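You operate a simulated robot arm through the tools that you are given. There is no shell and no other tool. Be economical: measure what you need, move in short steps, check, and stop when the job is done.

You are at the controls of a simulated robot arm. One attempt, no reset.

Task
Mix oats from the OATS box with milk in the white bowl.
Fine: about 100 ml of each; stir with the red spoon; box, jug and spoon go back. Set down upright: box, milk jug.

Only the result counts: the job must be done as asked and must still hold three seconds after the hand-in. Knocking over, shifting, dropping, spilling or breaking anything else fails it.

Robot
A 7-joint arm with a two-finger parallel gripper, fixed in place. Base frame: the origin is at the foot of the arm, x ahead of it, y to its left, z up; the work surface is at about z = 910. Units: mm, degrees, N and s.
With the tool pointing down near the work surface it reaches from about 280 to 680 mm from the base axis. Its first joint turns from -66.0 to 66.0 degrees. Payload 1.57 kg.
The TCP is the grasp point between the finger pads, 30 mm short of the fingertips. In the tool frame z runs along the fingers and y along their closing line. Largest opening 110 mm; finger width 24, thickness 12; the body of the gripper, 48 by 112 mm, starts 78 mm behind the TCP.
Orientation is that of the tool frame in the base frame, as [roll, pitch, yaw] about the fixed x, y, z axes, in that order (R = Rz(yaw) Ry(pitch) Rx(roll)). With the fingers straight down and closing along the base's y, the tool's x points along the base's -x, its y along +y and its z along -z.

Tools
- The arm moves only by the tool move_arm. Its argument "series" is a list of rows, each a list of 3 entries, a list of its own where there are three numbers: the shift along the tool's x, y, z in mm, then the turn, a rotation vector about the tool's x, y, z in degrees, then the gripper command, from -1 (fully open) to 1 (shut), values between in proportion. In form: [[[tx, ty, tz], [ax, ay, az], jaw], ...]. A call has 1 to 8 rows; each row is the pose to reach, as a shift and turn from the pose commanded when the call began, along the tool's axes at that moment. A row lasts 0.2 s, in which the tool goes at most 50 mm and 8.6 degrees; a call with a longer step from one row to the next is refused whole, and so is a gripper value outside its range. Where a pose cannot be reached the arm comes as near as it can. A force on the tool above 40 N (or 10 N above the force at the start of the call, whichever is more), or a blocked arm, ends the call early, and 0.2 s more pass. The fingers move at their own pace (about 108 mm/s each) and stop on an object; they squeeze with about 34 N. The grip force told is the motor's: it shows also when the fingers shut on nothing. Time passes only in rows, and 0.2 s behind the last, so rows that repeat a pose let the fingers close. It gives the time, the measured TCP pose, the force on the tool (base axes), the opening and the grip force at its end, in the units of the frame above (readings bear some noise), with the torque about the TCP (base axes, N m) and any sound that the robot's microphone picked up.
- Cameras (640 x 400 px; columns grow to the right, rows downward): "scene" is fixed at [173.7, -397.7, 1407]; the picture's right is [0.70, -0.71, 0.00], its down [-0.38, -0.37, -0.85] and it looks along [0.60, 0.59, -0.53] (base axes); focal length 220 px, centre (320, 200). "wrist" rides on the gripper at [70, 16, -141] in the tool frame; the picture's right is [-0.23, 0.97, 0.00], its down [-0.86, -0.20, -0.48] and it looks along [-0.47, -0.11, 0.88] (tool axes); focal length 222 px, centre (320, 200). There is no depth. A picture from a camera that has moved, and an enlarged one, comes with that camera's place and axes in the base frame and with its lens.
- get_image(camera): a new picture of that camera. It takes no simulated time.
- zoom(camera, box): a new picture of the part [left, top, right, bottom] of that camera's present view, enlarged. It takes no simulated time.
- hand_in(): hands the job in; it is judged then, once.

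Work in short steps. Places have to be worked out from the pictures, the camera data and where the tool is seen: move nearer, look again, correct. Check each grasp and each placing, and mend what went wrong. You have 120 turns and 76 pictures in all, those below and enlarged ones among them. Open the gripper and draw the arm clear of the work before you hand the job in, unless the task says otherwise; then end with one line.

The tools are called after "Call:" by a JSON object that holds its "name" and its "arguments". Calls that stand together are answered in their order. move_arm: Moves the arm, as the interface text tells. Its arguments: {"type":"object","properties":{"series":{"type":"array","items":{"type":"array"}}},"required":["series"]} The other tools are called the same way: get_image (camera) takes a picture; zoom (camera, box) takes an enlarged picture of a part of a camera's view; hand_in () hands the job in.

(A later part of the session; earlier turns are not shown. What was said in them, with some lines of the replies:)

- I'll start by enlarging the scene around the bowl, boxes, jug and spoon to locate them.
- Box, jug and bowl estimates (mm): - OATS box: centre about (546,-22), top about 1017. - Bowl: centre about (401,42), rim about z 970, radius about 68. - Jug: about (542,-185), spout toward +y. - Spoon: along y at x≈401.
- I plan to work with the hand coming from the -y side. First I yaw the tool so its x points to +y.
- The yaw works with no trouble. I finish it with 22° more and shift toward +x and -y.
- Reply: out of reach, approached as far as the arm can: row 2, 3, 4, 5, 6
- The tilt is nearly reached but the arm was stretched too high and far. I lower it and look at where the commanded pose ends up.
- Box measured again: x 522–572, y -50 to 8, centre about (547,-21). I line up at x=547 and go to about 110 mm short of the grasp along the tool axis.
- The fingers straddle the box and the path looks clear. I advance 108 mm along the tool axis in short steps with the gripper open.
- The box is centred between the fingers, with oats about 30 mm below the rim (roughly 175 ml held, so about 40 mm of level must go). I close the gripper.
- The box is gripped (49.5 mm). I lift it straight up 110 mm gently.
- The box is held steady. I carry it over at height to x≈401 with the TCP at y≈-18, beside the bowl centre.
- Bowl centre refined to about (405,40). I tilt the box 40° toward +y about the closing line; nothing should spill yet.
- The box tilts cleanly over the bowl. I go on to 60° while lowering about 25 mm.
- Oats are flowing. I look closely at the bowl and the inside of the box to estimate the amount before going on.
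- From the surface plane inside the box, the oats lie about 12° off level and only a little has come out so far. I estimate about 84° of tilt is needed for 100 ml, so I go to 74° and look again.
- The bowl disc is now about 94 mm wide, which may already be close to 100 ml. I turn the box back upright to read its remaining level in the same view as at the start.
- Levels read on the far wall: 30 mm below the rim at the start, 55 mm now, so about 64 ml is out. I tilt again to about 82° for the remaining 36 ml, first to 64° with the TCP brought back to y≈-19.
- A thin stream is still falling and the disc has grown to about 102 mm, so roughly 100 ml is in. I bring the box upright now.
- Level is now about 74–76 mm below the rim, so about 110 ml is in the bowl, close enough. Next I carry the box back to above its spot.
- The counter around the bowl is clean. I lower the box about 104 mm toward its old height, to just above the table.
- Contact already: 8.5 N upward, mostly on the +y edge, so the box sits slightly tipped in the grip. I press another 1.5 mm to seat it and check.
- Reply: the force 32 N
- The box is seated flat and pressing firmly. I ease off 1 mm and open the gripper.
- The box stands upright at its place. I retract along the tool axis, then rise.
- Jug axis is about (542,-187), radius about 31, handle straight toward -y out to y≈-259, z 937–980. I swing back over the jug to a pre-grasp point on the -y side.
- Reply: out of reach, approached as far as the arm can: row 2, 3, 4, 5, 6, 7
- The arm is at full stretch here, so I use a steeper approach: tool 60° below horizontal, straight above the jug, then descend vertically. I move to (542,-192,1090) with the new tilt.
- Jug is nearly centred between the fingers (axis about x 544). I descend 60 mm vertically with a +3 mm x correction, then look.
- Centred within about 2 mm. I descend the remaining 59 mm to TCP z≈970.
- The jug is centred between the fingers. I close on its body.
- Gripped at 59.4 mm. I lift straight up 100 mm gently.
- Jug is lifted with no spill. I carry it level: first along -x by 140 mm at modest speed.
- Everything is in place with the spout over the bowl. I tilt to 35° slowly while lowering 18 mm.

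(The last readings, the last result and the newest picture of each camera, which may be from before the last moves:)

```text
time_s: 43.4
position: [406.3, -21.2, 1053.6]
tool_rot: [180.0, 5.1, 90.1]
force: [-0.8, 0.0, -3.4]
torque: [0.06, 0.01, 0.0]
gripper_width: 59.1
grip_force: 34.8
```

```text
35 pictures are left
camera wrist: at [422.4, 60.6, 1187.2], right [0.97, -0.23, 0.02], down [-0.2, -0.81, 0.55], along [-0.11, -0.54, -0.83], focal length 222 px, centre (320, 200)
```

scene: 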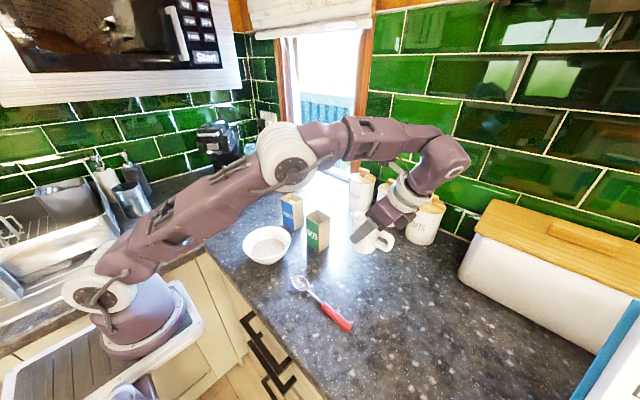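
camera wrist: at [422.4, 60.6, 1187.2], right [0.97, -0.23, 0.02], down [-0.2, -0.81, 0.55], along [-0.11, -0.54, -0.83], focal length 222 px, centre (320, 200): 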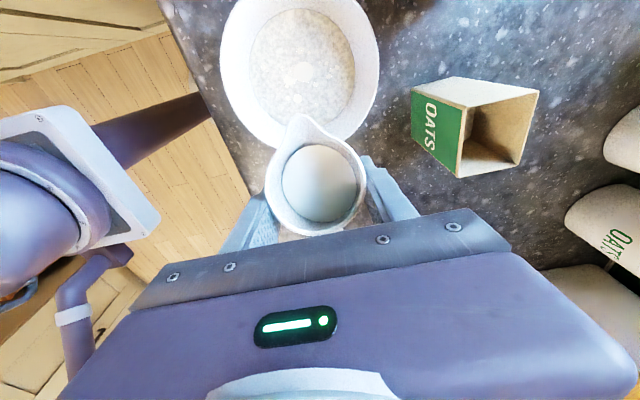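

A small milk spot shows at the bowl's centre, so pouring has just begun. I tilt to 50°.

Call:
{"name": "move_arm", "arguments": {"series": [[[0, 0, 3], [0, -5, 0], 1], [[0, 0, 6], [0, -10, 0], 1], [[0, 0, 9], [0, -15, 0], 1], [[0, 0, 9], [0, -15, 0], 1], [[0, 0, 9], [0, -15, 0], 1]]}}

Call:
{"name": "zoom", "arguments": {"camera": "wrist", "box": [190, 0, 410, 240]}}

```text
time_s: 44.6
position: [406.7, -22.1, 1043.6]
tool_rot: [180.0, 20.1, 90.1]
force: [-0.4, 0.0, -2.9]
torque: [0.05, 0.0, -0.04]
gripper_width: 59.4
grip_force: 34.3
```

```text
1.67 times, centred on (300, 120) of wrist
camera zoom: at [422.6, 92.0, 1152.4], right [0.97, -0.21, 0.08], down [-0.2, -0.64, 0.74], along [-0.11, -0.74, -0.67], focal length 370 px, centre (353, 333)
```

zoom: 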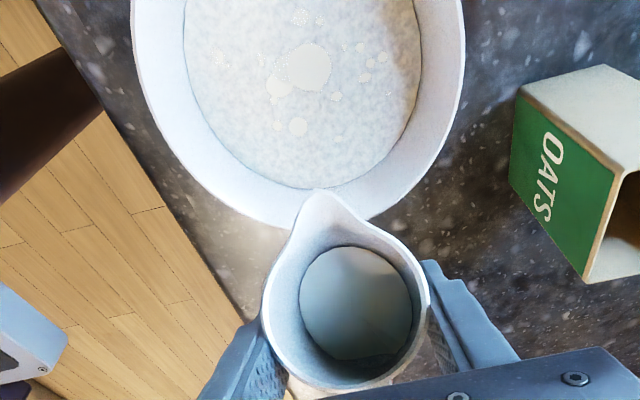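

No stream remains at 50°; by geometry about 75 ml is out, and the bowl's disc at 108 mm agrees. I go to 56.5° for the rest, then hold.

Call:
{"name": "move_arm", "arguments": {"series": [[[0, 0, 2], [0, -3, 0], 1], [[0, 0, 3], [0, -6.5, 0], 1], [[0, 0, 3], [0, -6.5, 0], 1], [[0, 0, 3], [0, -6.5, 0], 1], [[0, 0, 3], [0, -6.5, 0], 1]]}}

Call:
{"name": "zoom", "arguments": {"camera": "wrist", "box": [190, 0, 410, 240]}}

```text
time_s: 45.8
position: [405.3, -22.7, 1041.7]
tool_rot: [-180.0, 26.5, 90.1]
force: [-0.3, -0.3, -3.0]
torque: [0.05, -0.01, 0.01]
gripper_width: 58.9
grip_force: 34.2
```

```text
1.67 times, centred on (300, 120) of wrist
camera zoom: at [422.7, 102.5, 1136.1], right [0.97, -0.2, 0.1], down [-0.2, -0.55, 0.81], along [-0.11, -0.81, -0.58], focal length 370 px, centre (353, 333)
```

zoom: 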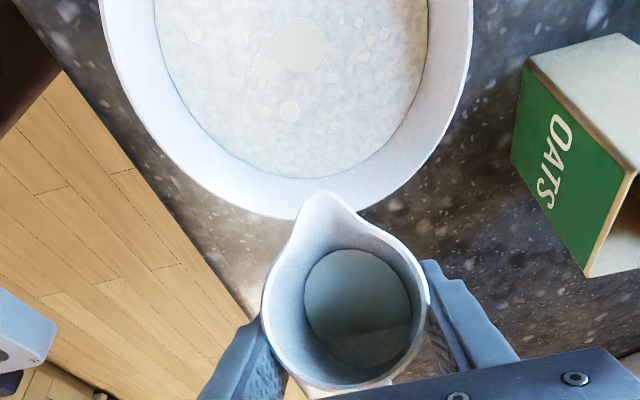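

The milk surface has receded and now bares part of the jug's floor, so most of it is out. I turn the jug upright and measure.

Call:
{"name": "move_arm", "arguments": {"series": [[[0, 0, -4], [0, 8.5, 0], 1], [[0, 0, -10], [0, 17, 0], 1], [[0, 0, -16], [0, 25.5, 0], 1], [[0, 0, -22], [0, 34, 0], 1], [[0, 0, -28], [0, 42, 0], 1], [[0, 0, -30], [0, 50, 0], 1], [[0, 0, -30], [0, 56.5, 0], 1], [[0, 0, -30], [0, 56.5, 0], 1]]}}

Call:
{"name": "zoom", "arguments": {"camera": "wrist", "box": [230, 70, 410, 250]}}

Call:
{"name": "zoom", "arguments": {"camera": "scene", "box": [220, 200, 340, 280]}}

```text
time_s: 47.6
position: [405.6, -8.9, 1067.7]
tool_rot: [179.9, -30.2, 90.1]
force: [0.4, 0.6, -2.4]
torque: [0.03, 0.01, 0.01]
gripper_width: 59.2
grip_force: 33.5
```

```text
2.22 times, centred on (320, 160) of wrist
camera zoom: at [422.3, -20.6, 1224.7], right [0.97, -0.2, -0.11], down [-0.2, -0.98, -0.01], along [-0.11, 0.04, -0.99], focal length 494 px, centre (320, 289)
```

zoom: 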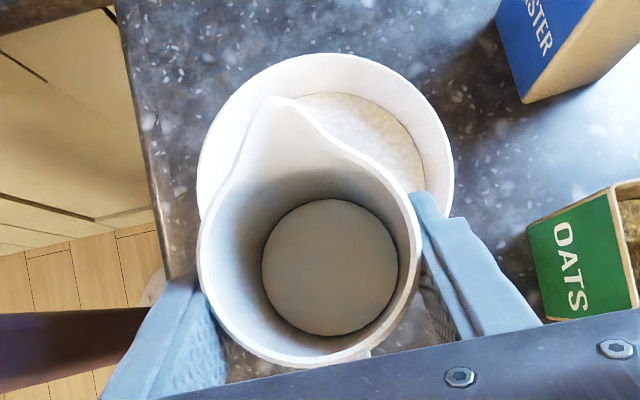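

```text
5.00 times, centred on (280, 240) of scene
camera zoom: at [173.7, -397.7, 1407.0], right [0.7, -0.71, 0.0], down [-0.38, -0.37, -0.85], along [0.6, 0.59, -0.53], focal length 1102 px, centre (520, 0)
```

zoom: 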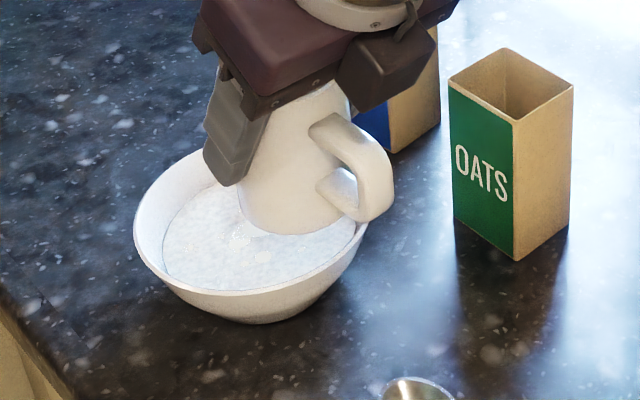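

Milk level dropped about 44–48 mm, which means about 100–110 ml is in the bowl. I take the jug back: first toward -y at height, then +x.

Call:
{"name": "move_arm", "arguments": {"series": [[[-12, 0, -7], [0, 0, 0], 1], [[-34, 0, -20], [0, 0, 0], 1], [[-58, 0, -34], [0, 0, 0], 1], [[-84, 0, -49], [0, 0, 0], 1], [[-110, 0, -64], [0, 0, 0], 1], [[-134, 0, -77], [0, 0, 0], 1], [[-150, 0, -87], [0, 0, 0], 1], [[-157.6, 0, -91], [0, 0, 0], 1]]}}

Call:
{"name": "move_arm", "arguments": {"series": [[[0, 12, 0], [0, 0, 0], 1], [[0, 35, 0], [0, 0, 0], 1], [[0, 60, 0], [0, 0, 0], 1], [[0, 85, 0], [0, 0, 0], 1], [[0, 110, 0], [0, 0, 0], 1], [[0, 130, 0], [0, 0, 0], 1], [[0, 140, 0], [0, 0, 0], 1], [[0, 140, 0], [0, 0, 0], 1]]}}

```text
time_s: 49.4
position: [406.1, -191.0, 1068.5]
tool_rot: [-180.0, -30.1, 89.9]
force: [0.6, 0.6, -2.7]
torque: [-0.01, 0.02, -0.05]
gripper_width: 58.9
grip_force: 34.3
```

```text
time_s: 51.2
position: [544.4, -191.6, 1067.6]
tool_rot: [-179.9, -30.0, 90.0]
force: [-0.3, -0.2, -1.1]
torque: [0.0, -0.01, 0.02]
gripper_width: 59.1
grip_force: 33.9
```

Above the jug's place. I descend 94 mm, slowing near the end.

Call:
{"name": "move_arm", "arguments": {"series": [[[-12, 1, 21], [0, 0, 0], 1], [[-25, 1, 43], [0, 0, 0], 1], [[-36, 1, 62], [0, 0, 0], 1], [[-43, 1, 74.5], [0, 0, 0], 1], [[-47, 1, 81.4], [0, 0, 0], 1], [[-47, 1, 81.4], [0, 0, 0], 1]]}}

Call:
{"name": "move_arm", "arguments": {"series": [[[-0.5, 0, 0.9], [0, 0, 0], 1], [[-1, 0, 1.7], [0, 0, 0], 1], [[-1, 0, 1.7], [0, 0, 0], 1]]}}

```text
time_s: 52.6
position: [546.4, -191.3, 973.4]
tool_rot: [180.0, -29.9, 90.0]
force: [0.5, 0.1, -1.7]
torque: [0.03, -0.03, 0.01]
gripper_width: 58.7
grip_force: 33.8
```

```text
time_s: 53.4
position: [545.6, -191.8, 972.1]
tool_rot: [-180.0, -30.0, 90.0]
force: [-0.6, 0.1, -2.3]
torque: [0.01, 0.0, -0.01]
gripper_width: 58.6
grip_force: 34.5
```

No contact yet. I lower in small steps until the force shows the table.

Call:
{"name": "move_arm", "arguments": {"series": [[[-0.5, 0, 0.9], [0, 0, 0], 1], [[-1, 0, 1.7], [0, 0, 0], 1], [[-1, 0, 1.7], [0, 0, 0], 1]]}}

```text
time_s: 54.2
position: [546.0, -191.7, 970.2]
tool_rot: [179.9, -30.0, 90.0]
force: [-0.4, -1.2, 9.2]
torque: [0.09, 0.26, 0.02]
gripper_width: 59.0
grip_force: 33.9
```

Contact at 9 N. I press half a millimetre to seat it, then open gently.

Call:
{"name": "move_arm", "arguments": {"series": [[[-0.25, 0, 0.4], [0, 0, 0], 1], [[-0.25, 0, 0.4], [0, 0, 0], 0.6], [[-0.25, 0, 0.4], [0, 0, 0], 0.2], [[-0.25, 0, 0.4], [0, 0, 0], -0.4], [[-0.25, 0, 0.4], [0, 0, 0], -1], [[-0.25, 0, 0.4], [0, 0, 0], -1], [[-0.25, 0, 0.4], [0, 0, 0], -1]]}}

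Call:
{"name": "get_image", "arguments": {"camera": "wrist"}}

```text
time_s: 55.8
position: [546.0, -191.1, 968.9]
tool_rot: [-179.9, -30.0, 90.0]
force: [0.1, 0.0, -0.2]
torque: [0.0, -0.02, 0.05]
gripper_width: 109.7
grip_force: 0.0
```

```text
30 pictures are left
camera wrist: at [563.4, -202.1, 1126.7], right [0.97, -0.2, -0.11], down [-0.2, -0.98, -0.01], along [-0.11, 0.04, -0.99], focal length 222 px, centre (320, 200)
```

wrist: 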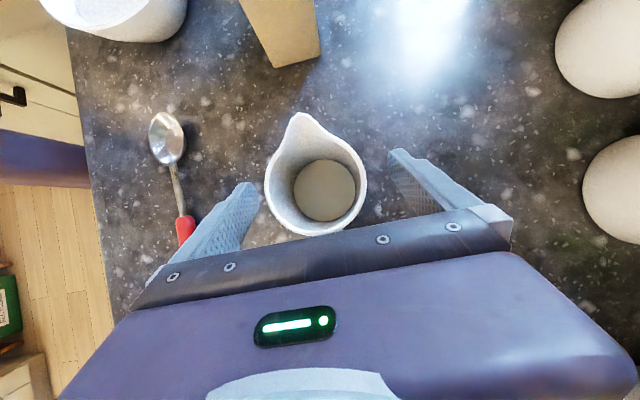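

The jug stands exactly where it was; milk level confirms about 97–110 ml poured. I retract up 120 mm, then go above the spoon's red handle with a steeper tool (15° off vertical).

Call:
{"name": "move_arm", "arguments": {"series": [[[10, 0, -17], [0, 0, 0], -1], [[20, 0, -35], [0, 0, 0], -1], [[35, 0, -60], [0, 0, 0], -1], [[50, 0, -87], [0, 0, 0], -1], [[60, 0, -104], [0, 0, 0], -1], [[60, 0, -104], [0, 0, 0], -1]]}}

Call:
{"name": "move_arm", "arguments": {"series": [[[-8, -29, -4], [0, -2, 0], -1], [[-18, -58, -8], [0, -5, 0], -1], [[-28, -87, -10], [0, -8, 0], -1], [[-39, -116, -5], [0, -11, 0], -1], [[-54, -145, 10], [0, -15, 0], -1], [[-69, -145, 29.5], [0, -15, 0], -1], [[-69, -145, 29.5], [0, -15, 0], -1]]}}

Call:
{"name": "get_image", "arguments": {"camera": "wrist"}}

Call:
{"name": "get_image", "arguments": {"camera": "scene"}}

```text
time_s: 57.2
position: [545.9, -192.4, 1088.3]
tool_rot: [180.0, -29.9, 90.0]
force: [0.0, 0.1, 0.4]
torque: [0.02, 0.01, 0.02]
gripper_width: 110.0
grip_force: 0.1
```

```text
time_s: 58.8
position: [401.4, -237.2, 1027.9]
tool_rot: [-180.0, -15.0, 90.0]
force: [0.9, -0.7, -0.1]
torque: [-0.02, 0.01, -0.03]
gripper_width: 110.2
grip_force: 0.0
```

```text
29 pictures are left
camera wrist: at [418.4, -207.7, 1182.5], right [0.97, -0.22, -0.06], down [-0.2, -0.95, 0.24], along [-0.11, -0.22, -0.97], focal length 222 px, centre (320, 200)
```

wrist: 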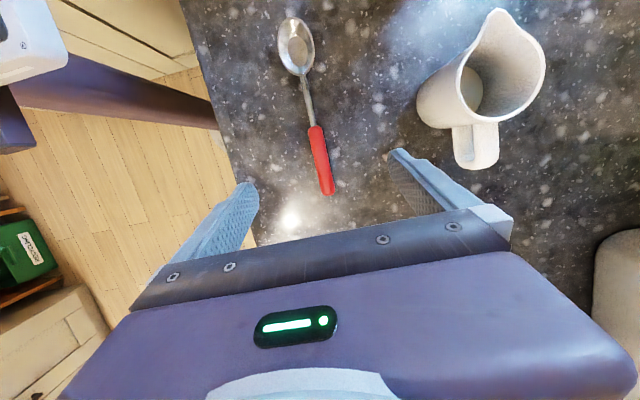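

```text
28 pictures are left
```

scene: 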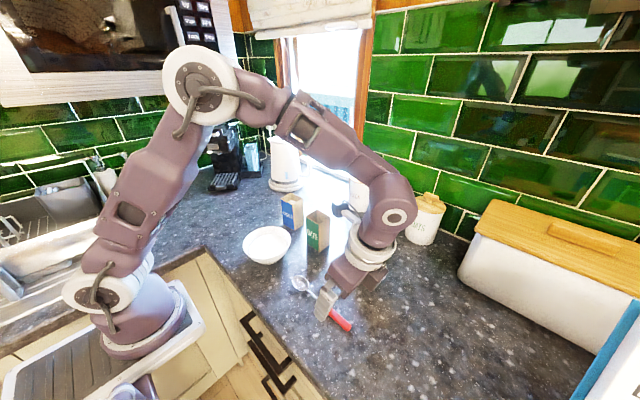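

Spoon lies along y at x≈401, red handle from y=-184 to -264. I descend to just above the table, with contact planned near y≈-231.

Call:
{"name": "move_arm", "arguments": {"series": [[[-6, 0, 22], [0, 0, 0], -0.6], [[-12, 0, 44], [0, 0, 0], -0.2], [[-17, 0, 62], [0, 0, 0], 0], [[-20, 0, 74], [0, 0, 0], 0], [[-21, 0, 79], [0, 0, 0], 0], [[-21, 0, 79], [0, 0, 0], 0]]}}

Call:
{"name": "zoom", "arguments": {"camera": "wrist", "box": [180, 0, 480, 260]}}

Call:
{"name": "zoom", "arguments": {"camera": "scene", "box": [280, 250, 380, 340]}}

```text
time_s: 60.2
position: [401.1, -237.3, 947.4]
tool_rot: [-180.0, -15.0, 90.1]
force: [-0.6, 1.0, 0.9]
torque: [-0.02, -0.03, -0.02]
gripper_width: 55.0
grip_force: 0.0
```

```text
1.54 times, centred on (330, 130) of wrist
camera zoom: at [418.3, -206.3, 1101.6], right [0.97, -0.22, -0.06], down [-0.2, -0.95, 0.24], along [-0.11, -0.22, -0.97], focal length 342 px, centre (305, 308)
```

zoom: 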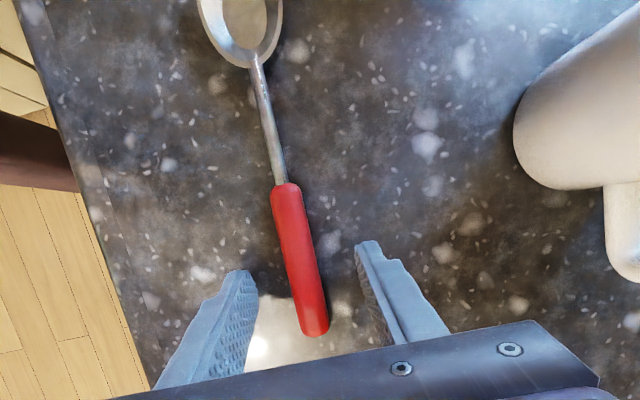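

```text
4.44 times, centred on (330, 295) of scene
camera zoom: at [173.7, -397.7, 1407.0], right [0.7, -0.71, 0.0], down [-0.38, -0.37, -0.85], along [0.6, 0.59, -0.53], focal length 979 px, centre (276, -222)
```

zoom: 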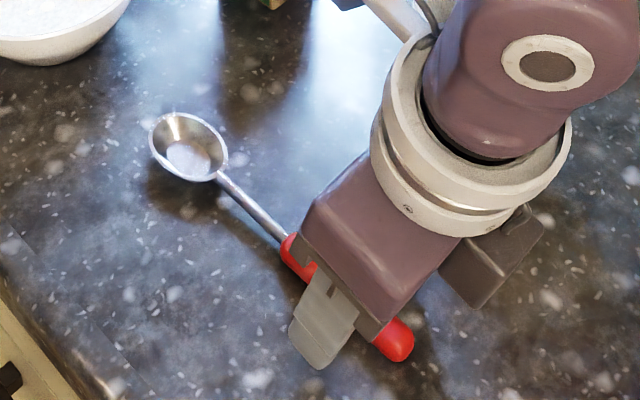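

The handle sits centred between the fingers. I go 4 mm lower and close.

Call:
{"name": "move_arm", "arguments": {"series": [[[-0.5, 0, 2], [0, 0, 0], 0], [[-1, 0, 3.5], [0, 0, 0], 0], [[-1, 0, 3.5], [0, 0, 0], 0.4], [[-1, 0, 3.5], [0, 0, 0], 0.8], [[-1, 0, 3.5], [0, 0, 0], 1], [[-1, 0, 3.5], [0, 0, 0], 1], [[-1, 0, 3.5], [0, 0, 0], 1]]}}

```text
time_s: 61.8
position: [401.2, -236.9, 943.7]
tool_rot: [-180.0, -15.0, 89.9]
force: [0.3, 0.2, -0.1]
torque: [-0.07, 0.01, 0.0]
gripper_width: 15.9
grip_force: 31.0
```

Gripped at 15.9 mm. I lift 120 mm straight up and check that the spoon follows without twisting.

Call:
{"name": "move_arm", "arguments": {"series": [[[2, 0, -8], [0, 0, 0], 1], [[7, 0, -26], [0, 0, 0], 1], [[13, 0, -48], [0, 0, 0], 1], [[19, 0, -72], [0, 0, 0], 1], [[26, 0, -96], [0, 0, 0], 1], [[31, 0, -116], [0, 0, 0], 1], [[31, 0, -116], [0, 0, 0], 1]]}}

Call:
{"name": "get_image", "arguments": {"camera": "scene"}}

Call:
{"name": "get_image", "arguments": {"camera": "wrist"}}

```text
time_s: 63.4
position: [401.2, -235.8, 1063.6]
tool_rot: [-180.0, -15.0, 90.0]
force: [-0.7, -0.2, -0.2]
torque: [-0.01, -0.05, -0.02]
gripper_width: 15.9
grip_force: 31.3
```

```text
25 pictures are left
```

scene: 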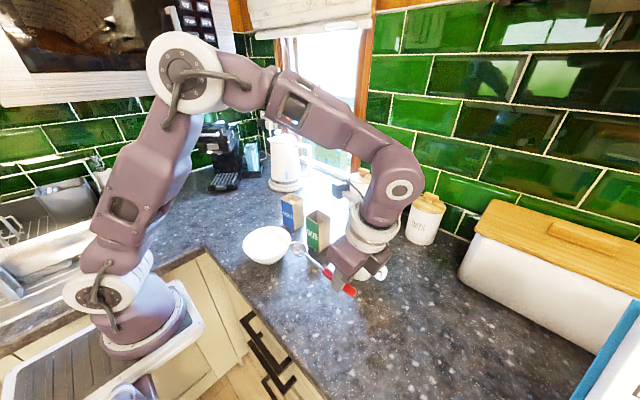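

```text
24 pictures are left
camera wrist: at [418.4, -206.2, 1218.8], right [0.97, -0.22, -0.06], down [-0.2, -0.95, 0.24], along [-0.11, -0.22, -0.97], focal length 222 px, centre (320, 200)
```

wrist: 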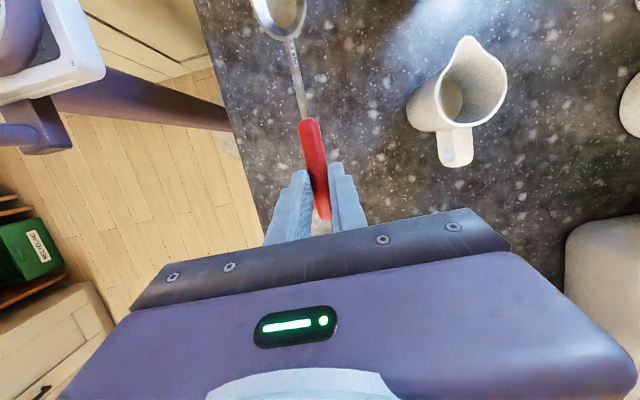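

The spoon is held firmly and level. I raise it 66 mm, bring it 70 mm toward the bowl and tilt it 50° bowl-end down.

Call:
{"name": "move_arm", "arguments": {"series": [[[12, 0.5, -7], [0, -7, 0], 1], [[24, 1, -14], [0, -14, 0], 1], [[36, 2, -21], [0, -21, 0], 1], [[48, 2.5, -28], [0, -28, 0], 1], [[60, 3, -35], [0, -35, 0], 1], [[73, 3.5, -41], [0, -42.5, 0], 1], [[84.7, 4, -45.6], [0, -50, 0], 1], [[84.7, 4, -45.6], [0, -50, 0], 1]]}}

Call:
{"name": "get_image", "arguments": {"camera": "scene"}}

```text
time_s: 65.2
position: [406.2, -165.6, 1131.3]
tool_rot: [179.9, 35.1, 90.0]
force: [-0.2, 0.0, -0.7]
torque: [0.01, -0.01, 0.0]
gripper_width: 16.2
grip_force: 31.3
```

```text
23 pictures are left
```

scene: 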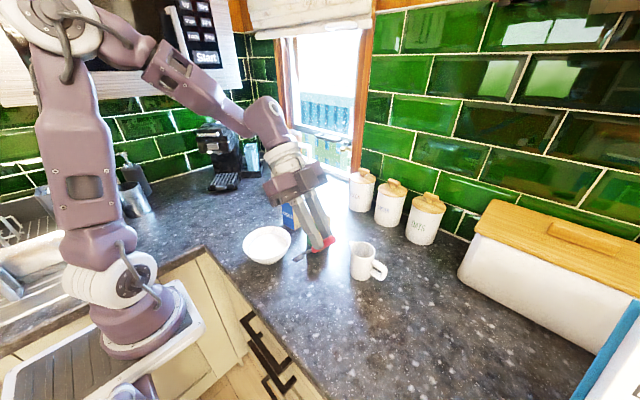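

The spoon tip is where I computed it (about y -82, z 988). I carry it over the bowl at this height.

Call:
{"name": "move_arm", "arguments": {"series": [[[20, 0, -14], [0, 0, 0], 1], [[42, 0, -29], [0, 0, 0], 1], [[64, 0, -44.5], [0, 0, 0], 1], [[86, 0, -60], [0, 0, 0], 1], [[105, 0, -73], [0, 0, 0], 1], [[105, 0, -73], [0, 0, 0], 1]]}}

Call:
{"name": "get_image", "arguments": {"camera": "wrist"}}

Call:
{"name": "zoom", "arguments": {"camera": "scene", "box": [200, 150, 360, 280]}}

```text
time_s: 66.6
position: [405.3, -40.1, 1129.2]
tool_rot: [180.0, 35.0, 90.0]
force: [0.1, 0.0, -0.5]
torque: [-0.01, 0.0, 0.02]
gripper_width: 16.0
grip_force: 31.8
```

```text
22 pictures are left
camera wrist: at [422.7, 99.1, 1204.3], right [0.97, -0.19, 0.13], down [-0.2, -0.43, 0.88], along [-0.11, -0.89, -0.45], focal length 222 px, centre (320, 200)
```

wrist: 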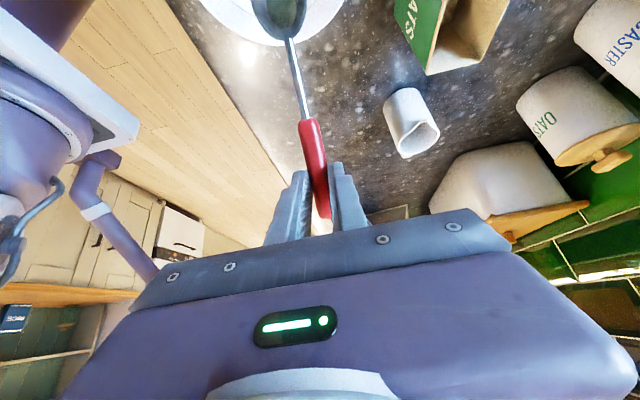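

```text
3.08 times, centred on (280, 215) of scene
camera zoom: at [173.7, -397.7, 1407.0], right [0.7, -0.71, 0.0], down [-0.38, -0.37, -0.85], along [0.6, 0.59, -0.53], focal length 678 px, centre (443, 154)
```

zoom: 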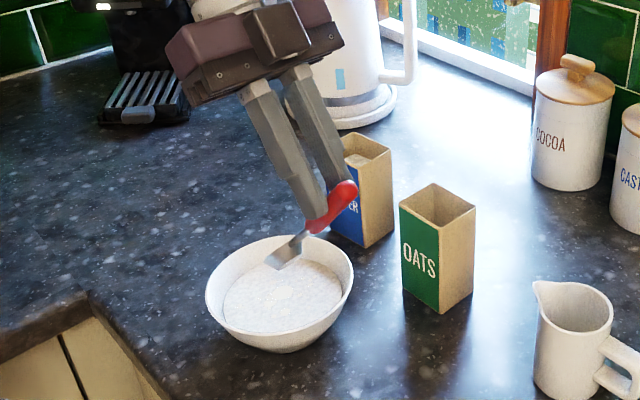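

Tip is above the bowl's centre. I descend 55 mm vertically into the mix, slowing at the end and watching the force.

Call:
{"name": "move_arm", "arguments": {"series": [[[8, 0, 11.5], [0, 0, 0], 1], [[16, 0, 23], [0, 0, 0], 1], [[23, 0, 32.8], [0, 0, 0], 1], [[28, 0, 40], [0, 0, 0], 1], [[31.5, 0, 45], [0, 0, 0], 1], [[31.5, 0, 45], [0, 0, 0], 1]]}}

Call:
{"name": "zoom", "arguments": {"camera": "scene", "box": [220, 190, 340, 280]}}

Call:
{"name": "zoom", "arguments": {"camera": "wrist", "box": [180, 0, 380, 130]}}

```text
time_s: 68.0
position: [406.3, -39.3, 1074.4]
tool_rot: [-180.0, 34.9, 90.0]
force: [0.9, -0.3, -0.6]
torque: [-0.02, 0.0, -0.01]
gripper_width: 16.0
grip_force: 31.7
```

```text
4.44 times, centred on (280, 235) of scene
camera zoom: at [173.7, -397.7, 1407.0], right [0.7, -0.71, 0.0], down [-0.38, -0.37, -0.85], along [0.6, 0.59, -0.53], focal length 979 px, centre (498, 44)
```

zoom: 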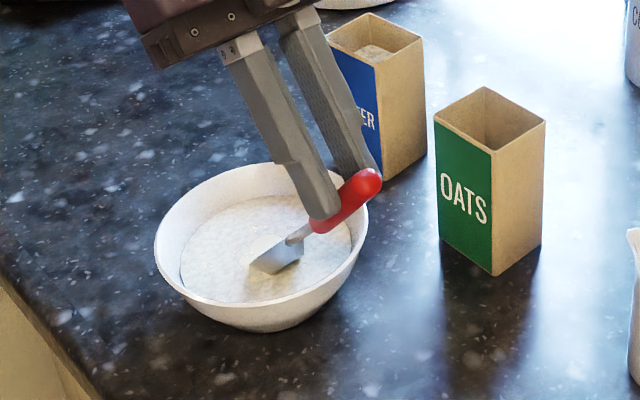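

```text
3.08 times, centred on (280, 65) of wrist
camera zoom: at [422.8, 99.1, 1150.1], right [0.97, -0.19, 0.13], down [-0.2, -0.43, 0.88], along [-0.11, -0.89, -0.45], focal length 684 px, centre (443, 615)
```

zoom: 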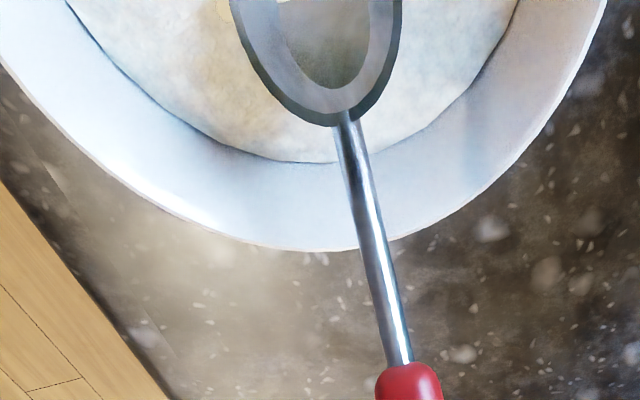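

The spoon is in the mix with no contact on the bowl. I stir circles of 16 mm radius, starting with one.

Call:
{"name": "move_arm", "arguments": {"series": [[[0, 16, 0], [0, 0, 0], 1], [[11.5, 8, -8], [0, 0, 0], 1], [[11.5, -8, -8], [0, 0, 0], 1], [[0, -16, 0], [0, 0, 0], 1], [[-11.5, -8, 8], [0, 0, 0], 1], [[-11.5, 8, 8], [0, 0, 0], 1], [[0, 16, 0], [0, 0, 0], 1], [[0, 0, 0], [0, 0, 0], 1]]}}

Call:
{"name": "zoom", "arguments": {"camera": "scene", "box": [220, 190, 340, 280]}}

```text
time_s: 69.8
position: [405.5, -38.5, 1074.4]
tool_rot: [-179.9, 35.0, 90.0]
force: [-0.3, -0.1, -1.1]
torque: [-0.03, 0.02, 0.0]
gripper_width: 15.9
grip_force: 31.2
```

```text
4.44 times, centred on (280, 235) of scene
camera zoom: at [173.7, -397.7, 1407.0], right [0.7, -0.71, 0.0], down [-0.38, -0.37, -0.85], along [0.6, 0.59, -0.53], focal length 979 px, centre (498, 44)
```

zoom: 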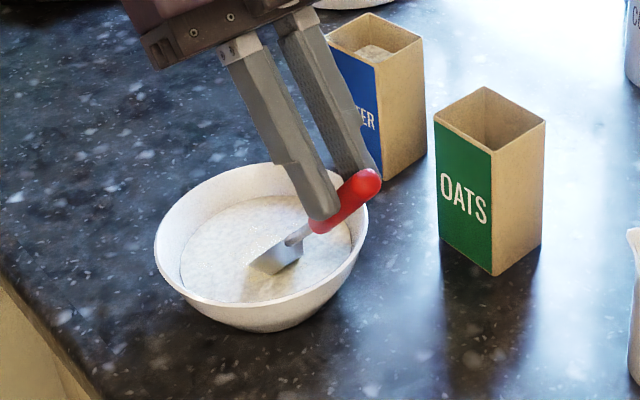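

The circle ran freely with no contact or spill. I lower 4 mm deeper and do several more circles.

Call:
{"name": "move_arm", "arguments": {"series": [[[2.3, 16, 3.3], [0, 0, 0], 1], [[13.8, 8, -4.7], [0, 0, 0], 1], [[13.8, -8, -4.7], [0, 0, 0], 1], [[2.3, -16, 3.3], [0, 0, 0], 1], [[-9.2, -8, 11.3], [0, 0, 0], 1], [[-9.2, 8, 11.3], [0, 0, 0], 1], [[2.3, 16, 3.3], [0, 0, 0], 1], [[2.3, 0, 3.3], [0, 0, 0], 1]]}}

Call:
{"name": "move_arm", "arguments": {"series": [[[0, 18, 0], [0, 0, 0], 1], [[13, 9, -9], [0, 0, 0], 1], [[13, -9, -9], [0, 0, 0], 1], [[0, -18, 0], [0, 0, 0], 1], [[-13, -9, 9], [0, 0, 0], 1], [[-13, 9, 9], [0, 0, 0], 1], [[0, 18, 0], [0, 0, 0], 1], [[0, 0, 0], [0, 0, 0], 1]]}}

Call:
{"name": "move_arm", "arguments": {"series": [[[0, 18, 0], [0, 0, 0], 1], [[13, 9, -9], [0, 0, 0], 1], [[13, -9, -9], [0, 0, 0], 1], [[0, -18, 0], [0, 0, 0], 1], [[-13, -9, 9], [0, 0, 0], 1], [[-13, 9, 9], [0, 0, 0], 1], [[0, 18, 0], [0, 0, 0], 1], [[0, 0, 0], [0, 0, 0], 1]]}}

Call:
{"name": "move_arm", "arguments": {"series": [[[0, 18, 0], [0, 0, 0], 1], [[13, 9, -9], [0, 0, 0], 1], [[13, -9, -9], [0, 0, 0], 1], [[0, -18, 0], [0, 0, 0], 1], [[-13, -9, 9], [0, 0, 0], 1], [[-13, 9, 9], [0, 0, 0], 1], [[0, 18, 0], [0, 0, 0], 1], [[0, 0, 0], [0, 0, 0], 1]]}}

Call:
{"name": "zoom", "arguments": {"camera": "scene", "box": [220, 190, 340, 280]}}

```text
time_s: 71.6
position: [405.1, -38.5, 1070.8]
tool_rot: [180.0, 34.9, 90.0]
force: [-0.2, -0.1, -1.2]
torque: [0.0, 0.02, -0.03]
gripper_width: 15.9
grip_force: 31.4
```

```text
time_s: 73.4
position: [406.5, -37.8, 1070.4]
tool_rot: [-180.0, 35.1, 90.0]
force: [0.1, -0.4, -0.4]
torque: [0.0, -0.04, -0.02]
gripper_width: 15.6
grip_force: 31.7
```

```text
time_s: 75.2
position: [405.2, -37.8, 1069.4]
tool_rot: [-180.0, 35.0, 89.9]
force: [0.0, 0.8, -0.1]
torque: [-0.03, 0.03, -0.03]
gripper_width: 16.0
grip_force: 31.9
```

```text
time_s: 77.0
position: [406.1, -37.7, 1069.8]
tool_rot: [-180.0, 35.0, 90.0]
force: [0.6, -0.5, -0.2]
torque: [-0.05, 0.05, -0.02]
gripper_width: 15.9
grip_force: 31.5
```

```text
4.44 times, centred on (280, 235) of scene
camera zoom: at [173.7, -397.7, 1407.0], right [0.7, -0.71, 0.0], down [-0.38, -0.37, -0.85], along [0.6, 0.59, -0.53], focal length 979 px, centre (498, 44)
```

zoom: 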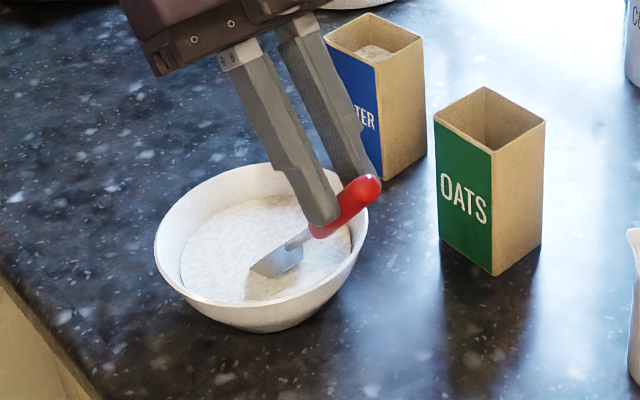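

The mix looks even. Two more circles for certainty, then I raise the spoon straight up out of the bowl and let it drip.

Call:
{"name": "move_arm", "arguments": {"series": [[[0, 18, 0], [0, 0, 0], 1], [[13, 9, -9], [0, 0, 0], 1], [[13, -9, -9], [0, 0, 0], 1], [[0, -18, 0], [0, 0, 0], 1], [[-13, -9, 9], [0, 0, 0], 1], [[-13, 9, 9], [0, 0, 0], 1], [[0, 18, 0], [0, 0, 0], 1], [[0, 0, 0], [0, 0, 0], 1]]}}

Call:
{"name": "move_arm", "arguments": {"series": [[[0, 18, 0], [0, 0, 0], 1], [[13, 9, -9], [0, 0, 0], 1], [[13, -9, -9], [0, 0, 0], 1], [[0, -18, 0], [0, 0, 0], 1], [[-13, -9, 9], [0, 0, 0], 1], [[-13, 9, 9], [0, 0, 0], 1], [[0, 18, 0], [0, 0, 0], 1], [[0, 0, 0], [0, 0, 0], 1]]}}

Call:
{"name": "move_arm", "arguments": {"series": [[[-6, 0, -8], [0, 0, 0], 1], [[-12, 0, -17], [0, 0, 0], 1], [[-20, 0, -28], [0, 0, 0], 1], [[-28, 0, -40], [0, 0, 0], 1], [[-35, 0, -50], [0, 0, 0], 1], [[-35, 0, -50], [0, 0, 0], 1], [[-35, 0, -50], [0, 0, 0], 1], [[-35, 0, -50], [0, 0, 0], 1]]}}

Call:
{"name": "zoom", "arguments": {"camera": "scene", "box": [220, 180, 340, 280]}}

Call:
{"name": "zoom", "arguments": {"camera": "wrist", "box": [180, 0, 380, 130]}}

```text
time_s: 78.8
position: [405.4, -39.4, 1071.6]
tool_rot: [-180.0, 35.0, 90.1]
force: [0.6, -0.8, -0.2]
torque: [-0.01, 0.0, 0.0]
gripper_width: 16.0
grip_force: 31.7
```

```text
time_s: 80.6
position: [404.8, -38.4, 1071.2]
tool_rot: [-180.0, 35.0, 90.0]
force: [-0.3, -0.1, -0.6]
torque: [-0.01, 0.01, 0.01]
gripper_width: 16.0
grip_force: 31.2
```

```text
time_s: 82.4
position: [406.4, -38.9, 1130.5]
tool_rot: [-180.0, 35.0, 90.0]
force: [0.1, 0.2, -0.5]
torque: [-0.02, 0.01, -0.01]
gripper_width: 16.1
grip_force: 31.8
```

```text
4.00 times, centred on (280, 230) of scene
camera zoom: at [173.7, -397.7, 1407.0], right [0.7, -0.71, 0.0], down [-0.38, -0.37, -0.85], along [0.6, 0.59, -0.53], focal length 882 px, centre (480, 80)
```

zoom: 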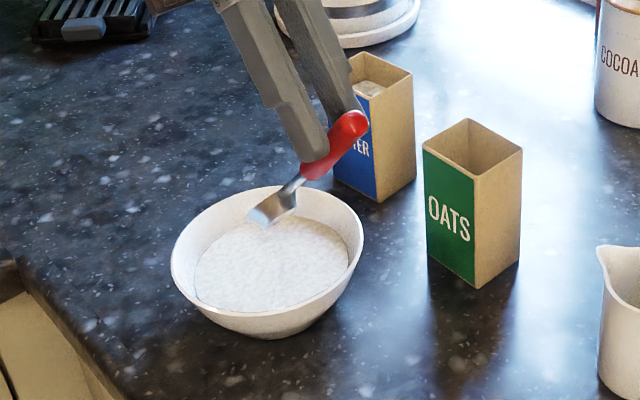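

```text
3.08 times, centred on (280, 65) of wrist
camera zoom: at [422.4, 99.2, 1207.1], right [0.97, -0.19, 0.13], down [-0.2, -0.43, 0.88], along [-0.11, -0.89, -0.45], focal length 684 px, centre (443, 615)
```

zoom: 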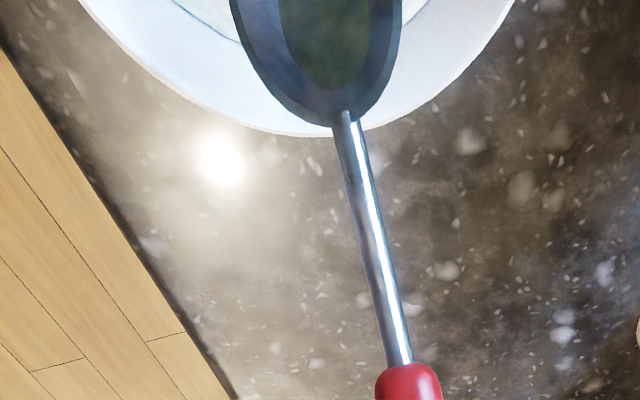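

The mix is uniform and the spoon is clean. I take it back toward -y at this height.

Call:
{"name": "move_arm", "arguments": {"series": [[[-18, 0, 12.5], [0, 0, 0], 1], [[-40, 0, 28], [0, 0, 0], 1], [[-62, 0, 43.5], [0, 0, 0], 1], [[-84, 0, 59], [0, 0, 0], 1], [[-105, 0, 73.5], [0, 0, 0], 1], [[-105, 0, 73.5], [0, 0, 0], 1]]}}

Call:
{"name": "move_arm", "arguments": {"series": [[[0, 0, 0], [0, 7, 0], 1], [[0, 0, 0], [0, 14, 0], 1], [[0, 0, 0], [0, 21, 0], 1], [[0, 0, 0], [0, 28, 0], 1], [[0, 0, 0], [0, 35, 0], 1], [[0, 0, 0], [0, 42.5, 0], 1], [[0, 0, 0], [0, 50, 0], 1], [[0, 0, 0], [0, 50, 0], 1]]}}

```text
time_s: 83.8
position: [405.3, -166.1, 1131.5]
tool_rot: [-180.0, 34.9, 90.0]
force: [0.2, 0.7, -0.1]
torque: [0.01, -0.01, -0.02]
gripper_width: 16.0
grip_force: 31.5
```

```text
time_s: 85.6
position: [405.7, -166.3, 1131.6]
tool_rot: [-179.9, -15.1, 90.1]
force: [-0.1, 0.0, -1.7]
torque: [-0.05, 0.03, -0.02]
gripper_width: 15.8
grip_force: 31.3
```

Level again. I go to above the spoon's place and start down.

Call:
{"name": "move_arm", "arguments": {"series": [[[-24, -1.5, -6], [0, 0, 0], 1], [[-48, -3, -13], [0, 0, 0], 1], [[-68, -4.5, -18.3], [0, 0, 0], 1], [[-76, -4.5, 11], [0, 0, 0], 1], [[-84, -4.5, 41], [0, 0, 0], 1], [[-92, -4.5, 70], [0, 0, 0], 1], [[-102, -4.5, 108], [0, 0, 0], 1], [[-102, -4.5, 108], [0, 0, 0], 1]]}}

Call:
{"name": "zoom", "arguments": {"camera": "scene", "box": [270, 220, 400, 340]}}

```text
time_s: 87.4
position: [401.2, -236.1, 999.9]
tool_rot: [179.9, -15.0, 90.1]
force: [0.0, -0.1, 0.0]
torque: [-0.02, -0.01, 0.01]
gripper_width: 15.7
grip_force: 31.0
```

```text
3.33 times, centred on (335, 280) of scene
camera zoom: at [173.7, -397.7, 1407.0], right [0.7, -0.71, 0.0], down [-0.38, -0.37, -0.85], along [0.6, 0.59, -0.53], focal length 735 px, centre (270, -67)
```

zoom: 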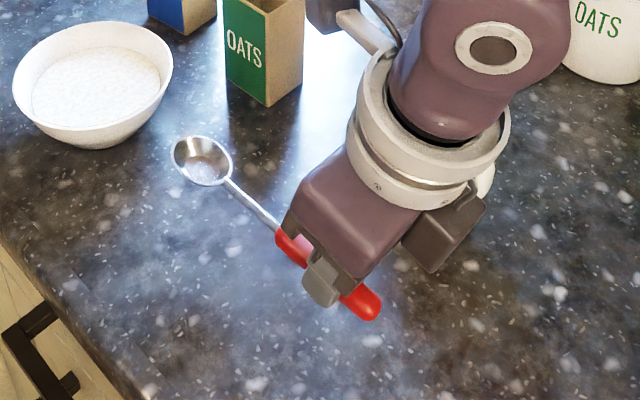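

The spoon is level above its spot. I lower 55 mm, slowing at the end.

Call:
{"name": "move_arm", "arguments": {"series": [[[-5, 0, 18], [0, 0, 0], 1], [[-9, 0, 33], [0, 0, 0], 1], [[-12, 0, 44], [0, 0, 0], 1], [[-13.5, 0, 50], [0, 0, 0], 1], [[-14.3, 0, 53], [0, 0, 0], 1], [[-14.3, 0, 53], [0, 0, 0], 1]]}}

```text
time_s: 88.8
position: [401.7, -237.5, 946.3]
tool_rot: [-180.0, -15.0, 90.0]
force: [0.4, -0.7, 1.2]
torque: [-0.04, 0.03, 0.0]
gripper_width: 16.0
grip_force: 31.7
```

Near the table with little contact. I go 1.8 mm lower and then open gently.

Call:
{"name": "move_arm", "arguments": {"series": [[[-0.3, 0, 1], [0, 0, 0], 1], [[-0.5, 0, 1.8], [0, 0, 0], 1], [[-0.5, 0, 1.8], [0, 0, 0], 1]]}}

Call:
{"name": "move_arm", "arguments": {"series": [[[0, 0, 0], [0, 0, 0], 0.7], [[0, 0, 0], [0, 0, 0], 0.5], [[0, 0, 0], [0, 0, 0], 0.2], [[0, 0, 0], [0, 0, 0], 0], [[0, 0, 0], [0, 0, 0], -0.2]]}}

Call:
{"name": "zoom", "arguments": {"camera": "wrist", "box": [180, 0, 480, 260]}}

```text
time_s: 89.6
position: [401.8, -238.2, 944.1]
tool_rot: [-179.9, -15.1, 89.9]
force: [-0.7, -0.7, 2.1]
torque: [0.2, 0.02, -0.02]
gripper_width: 15.9
grip_force: 31.2
```

```text
time_s: 90.8
position: [401.6, -237.8, 944.4]
tool_rot: [179.9, -15.0, 90.0]
force: [-0.8, 1.1, -0.1]
torque: [0.03, 0.02, 0.0]
gripper_width: 66.2
grip_force: 0.2
```

```text
1.54 times, centred on (330, 130) of wrist
camera zoom: at [417.9, -207.2, 1098.6], right [0.97, -0.22, -0.06], down [-0.2, -0.95, 0.24], along [-0.11, -0.22, -0.97], focal length 342 px, centre (305, 308)
```

zoom: 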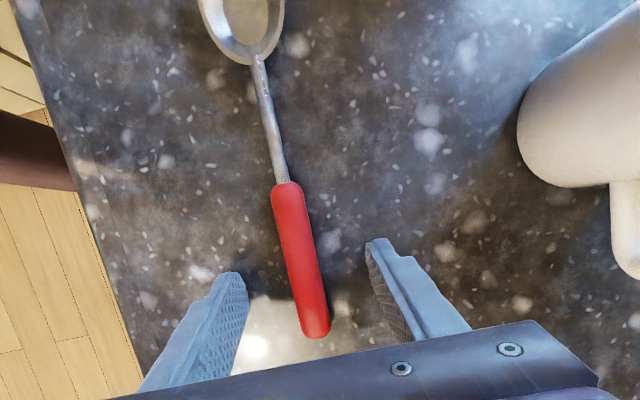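

The spoon lies as it did before. I retract straight up, open fully and back the arm away clear.

Call:
{"name": "move_arm", "arguments": {"series": [[[6, 0, -22], [0, 0, 0], -0.2], [[14, 0, -52], [0, 0, 0], -0.2], [[24, 0, -90], [0, 0, 0], -0.6], [[35, 0, -130], [0, 0, 0], -1], [[46, 0, -170], [0, 0, 0], -1], [[58, 0, -215], [0, 0, 0], -1], [[70, 0, -255], [0, 0, 0], -1], [[70, 0, -255], [0, 0, 0], -1]]}}

Call:
{"name": "get_image", "arguments": {"camera": "scene"}}

Call:
{"name": "zoom", "arguments": {"camera": "scene", "box": [230, 180, 400, 340]}}

```text
time_s: 92.6
position: [400.3, -236.3, 1208.0]
tool_rot: [180.0, -15.0, 90.0]
force: [0.2, 0.1, -0.5]
torque: [-0.01, 0.02, 0.01]
gripper_width: 110.0
grip_force: 0.0
```

```text
12 pictures are left
```

scene: 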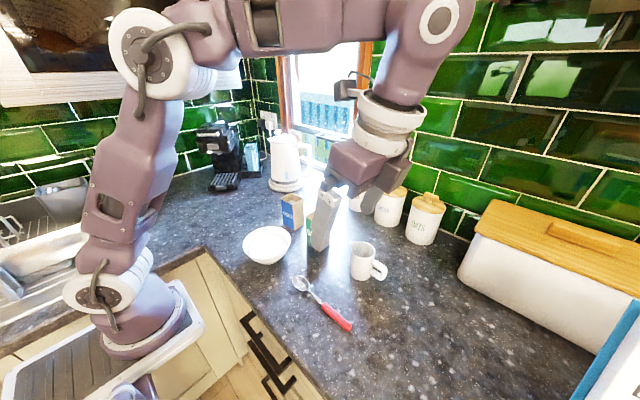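

```text
2.50 times, centred on (315, 260) of scene
camera zoom: at [173.7, -397.7, 1407.0], right [0.7, -0.71, 0.0], down [-0.38, -0.37, -0.85], along [0.6, 0.59, -0.53], focal length 551 px, centre (332, 50)
```

zoom: 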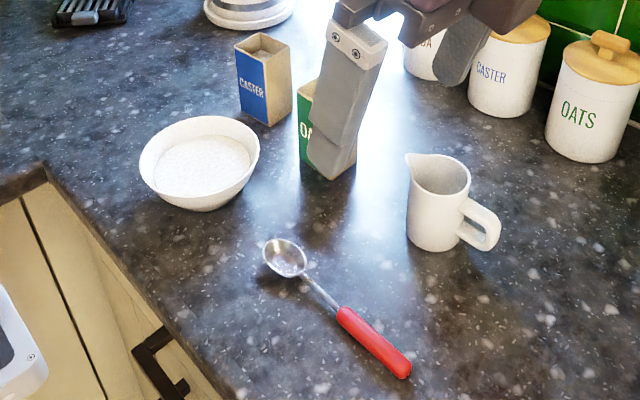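

Everything stands in its place, the counter is clean, the mix is in the bowl, and the arm is clear with the gripper open. I hand the job in.

Call:
{"name": "hand_in", "arguments": {}}

```text
The job is handed in.
```

I poured about 100–110 ml each of oats and milk into the white bowl (estimated from the levels) and stirred them with the red spoon. The box and jug are back upright in their places, the spoon is back too, and I saw no spills; the job is handed in.
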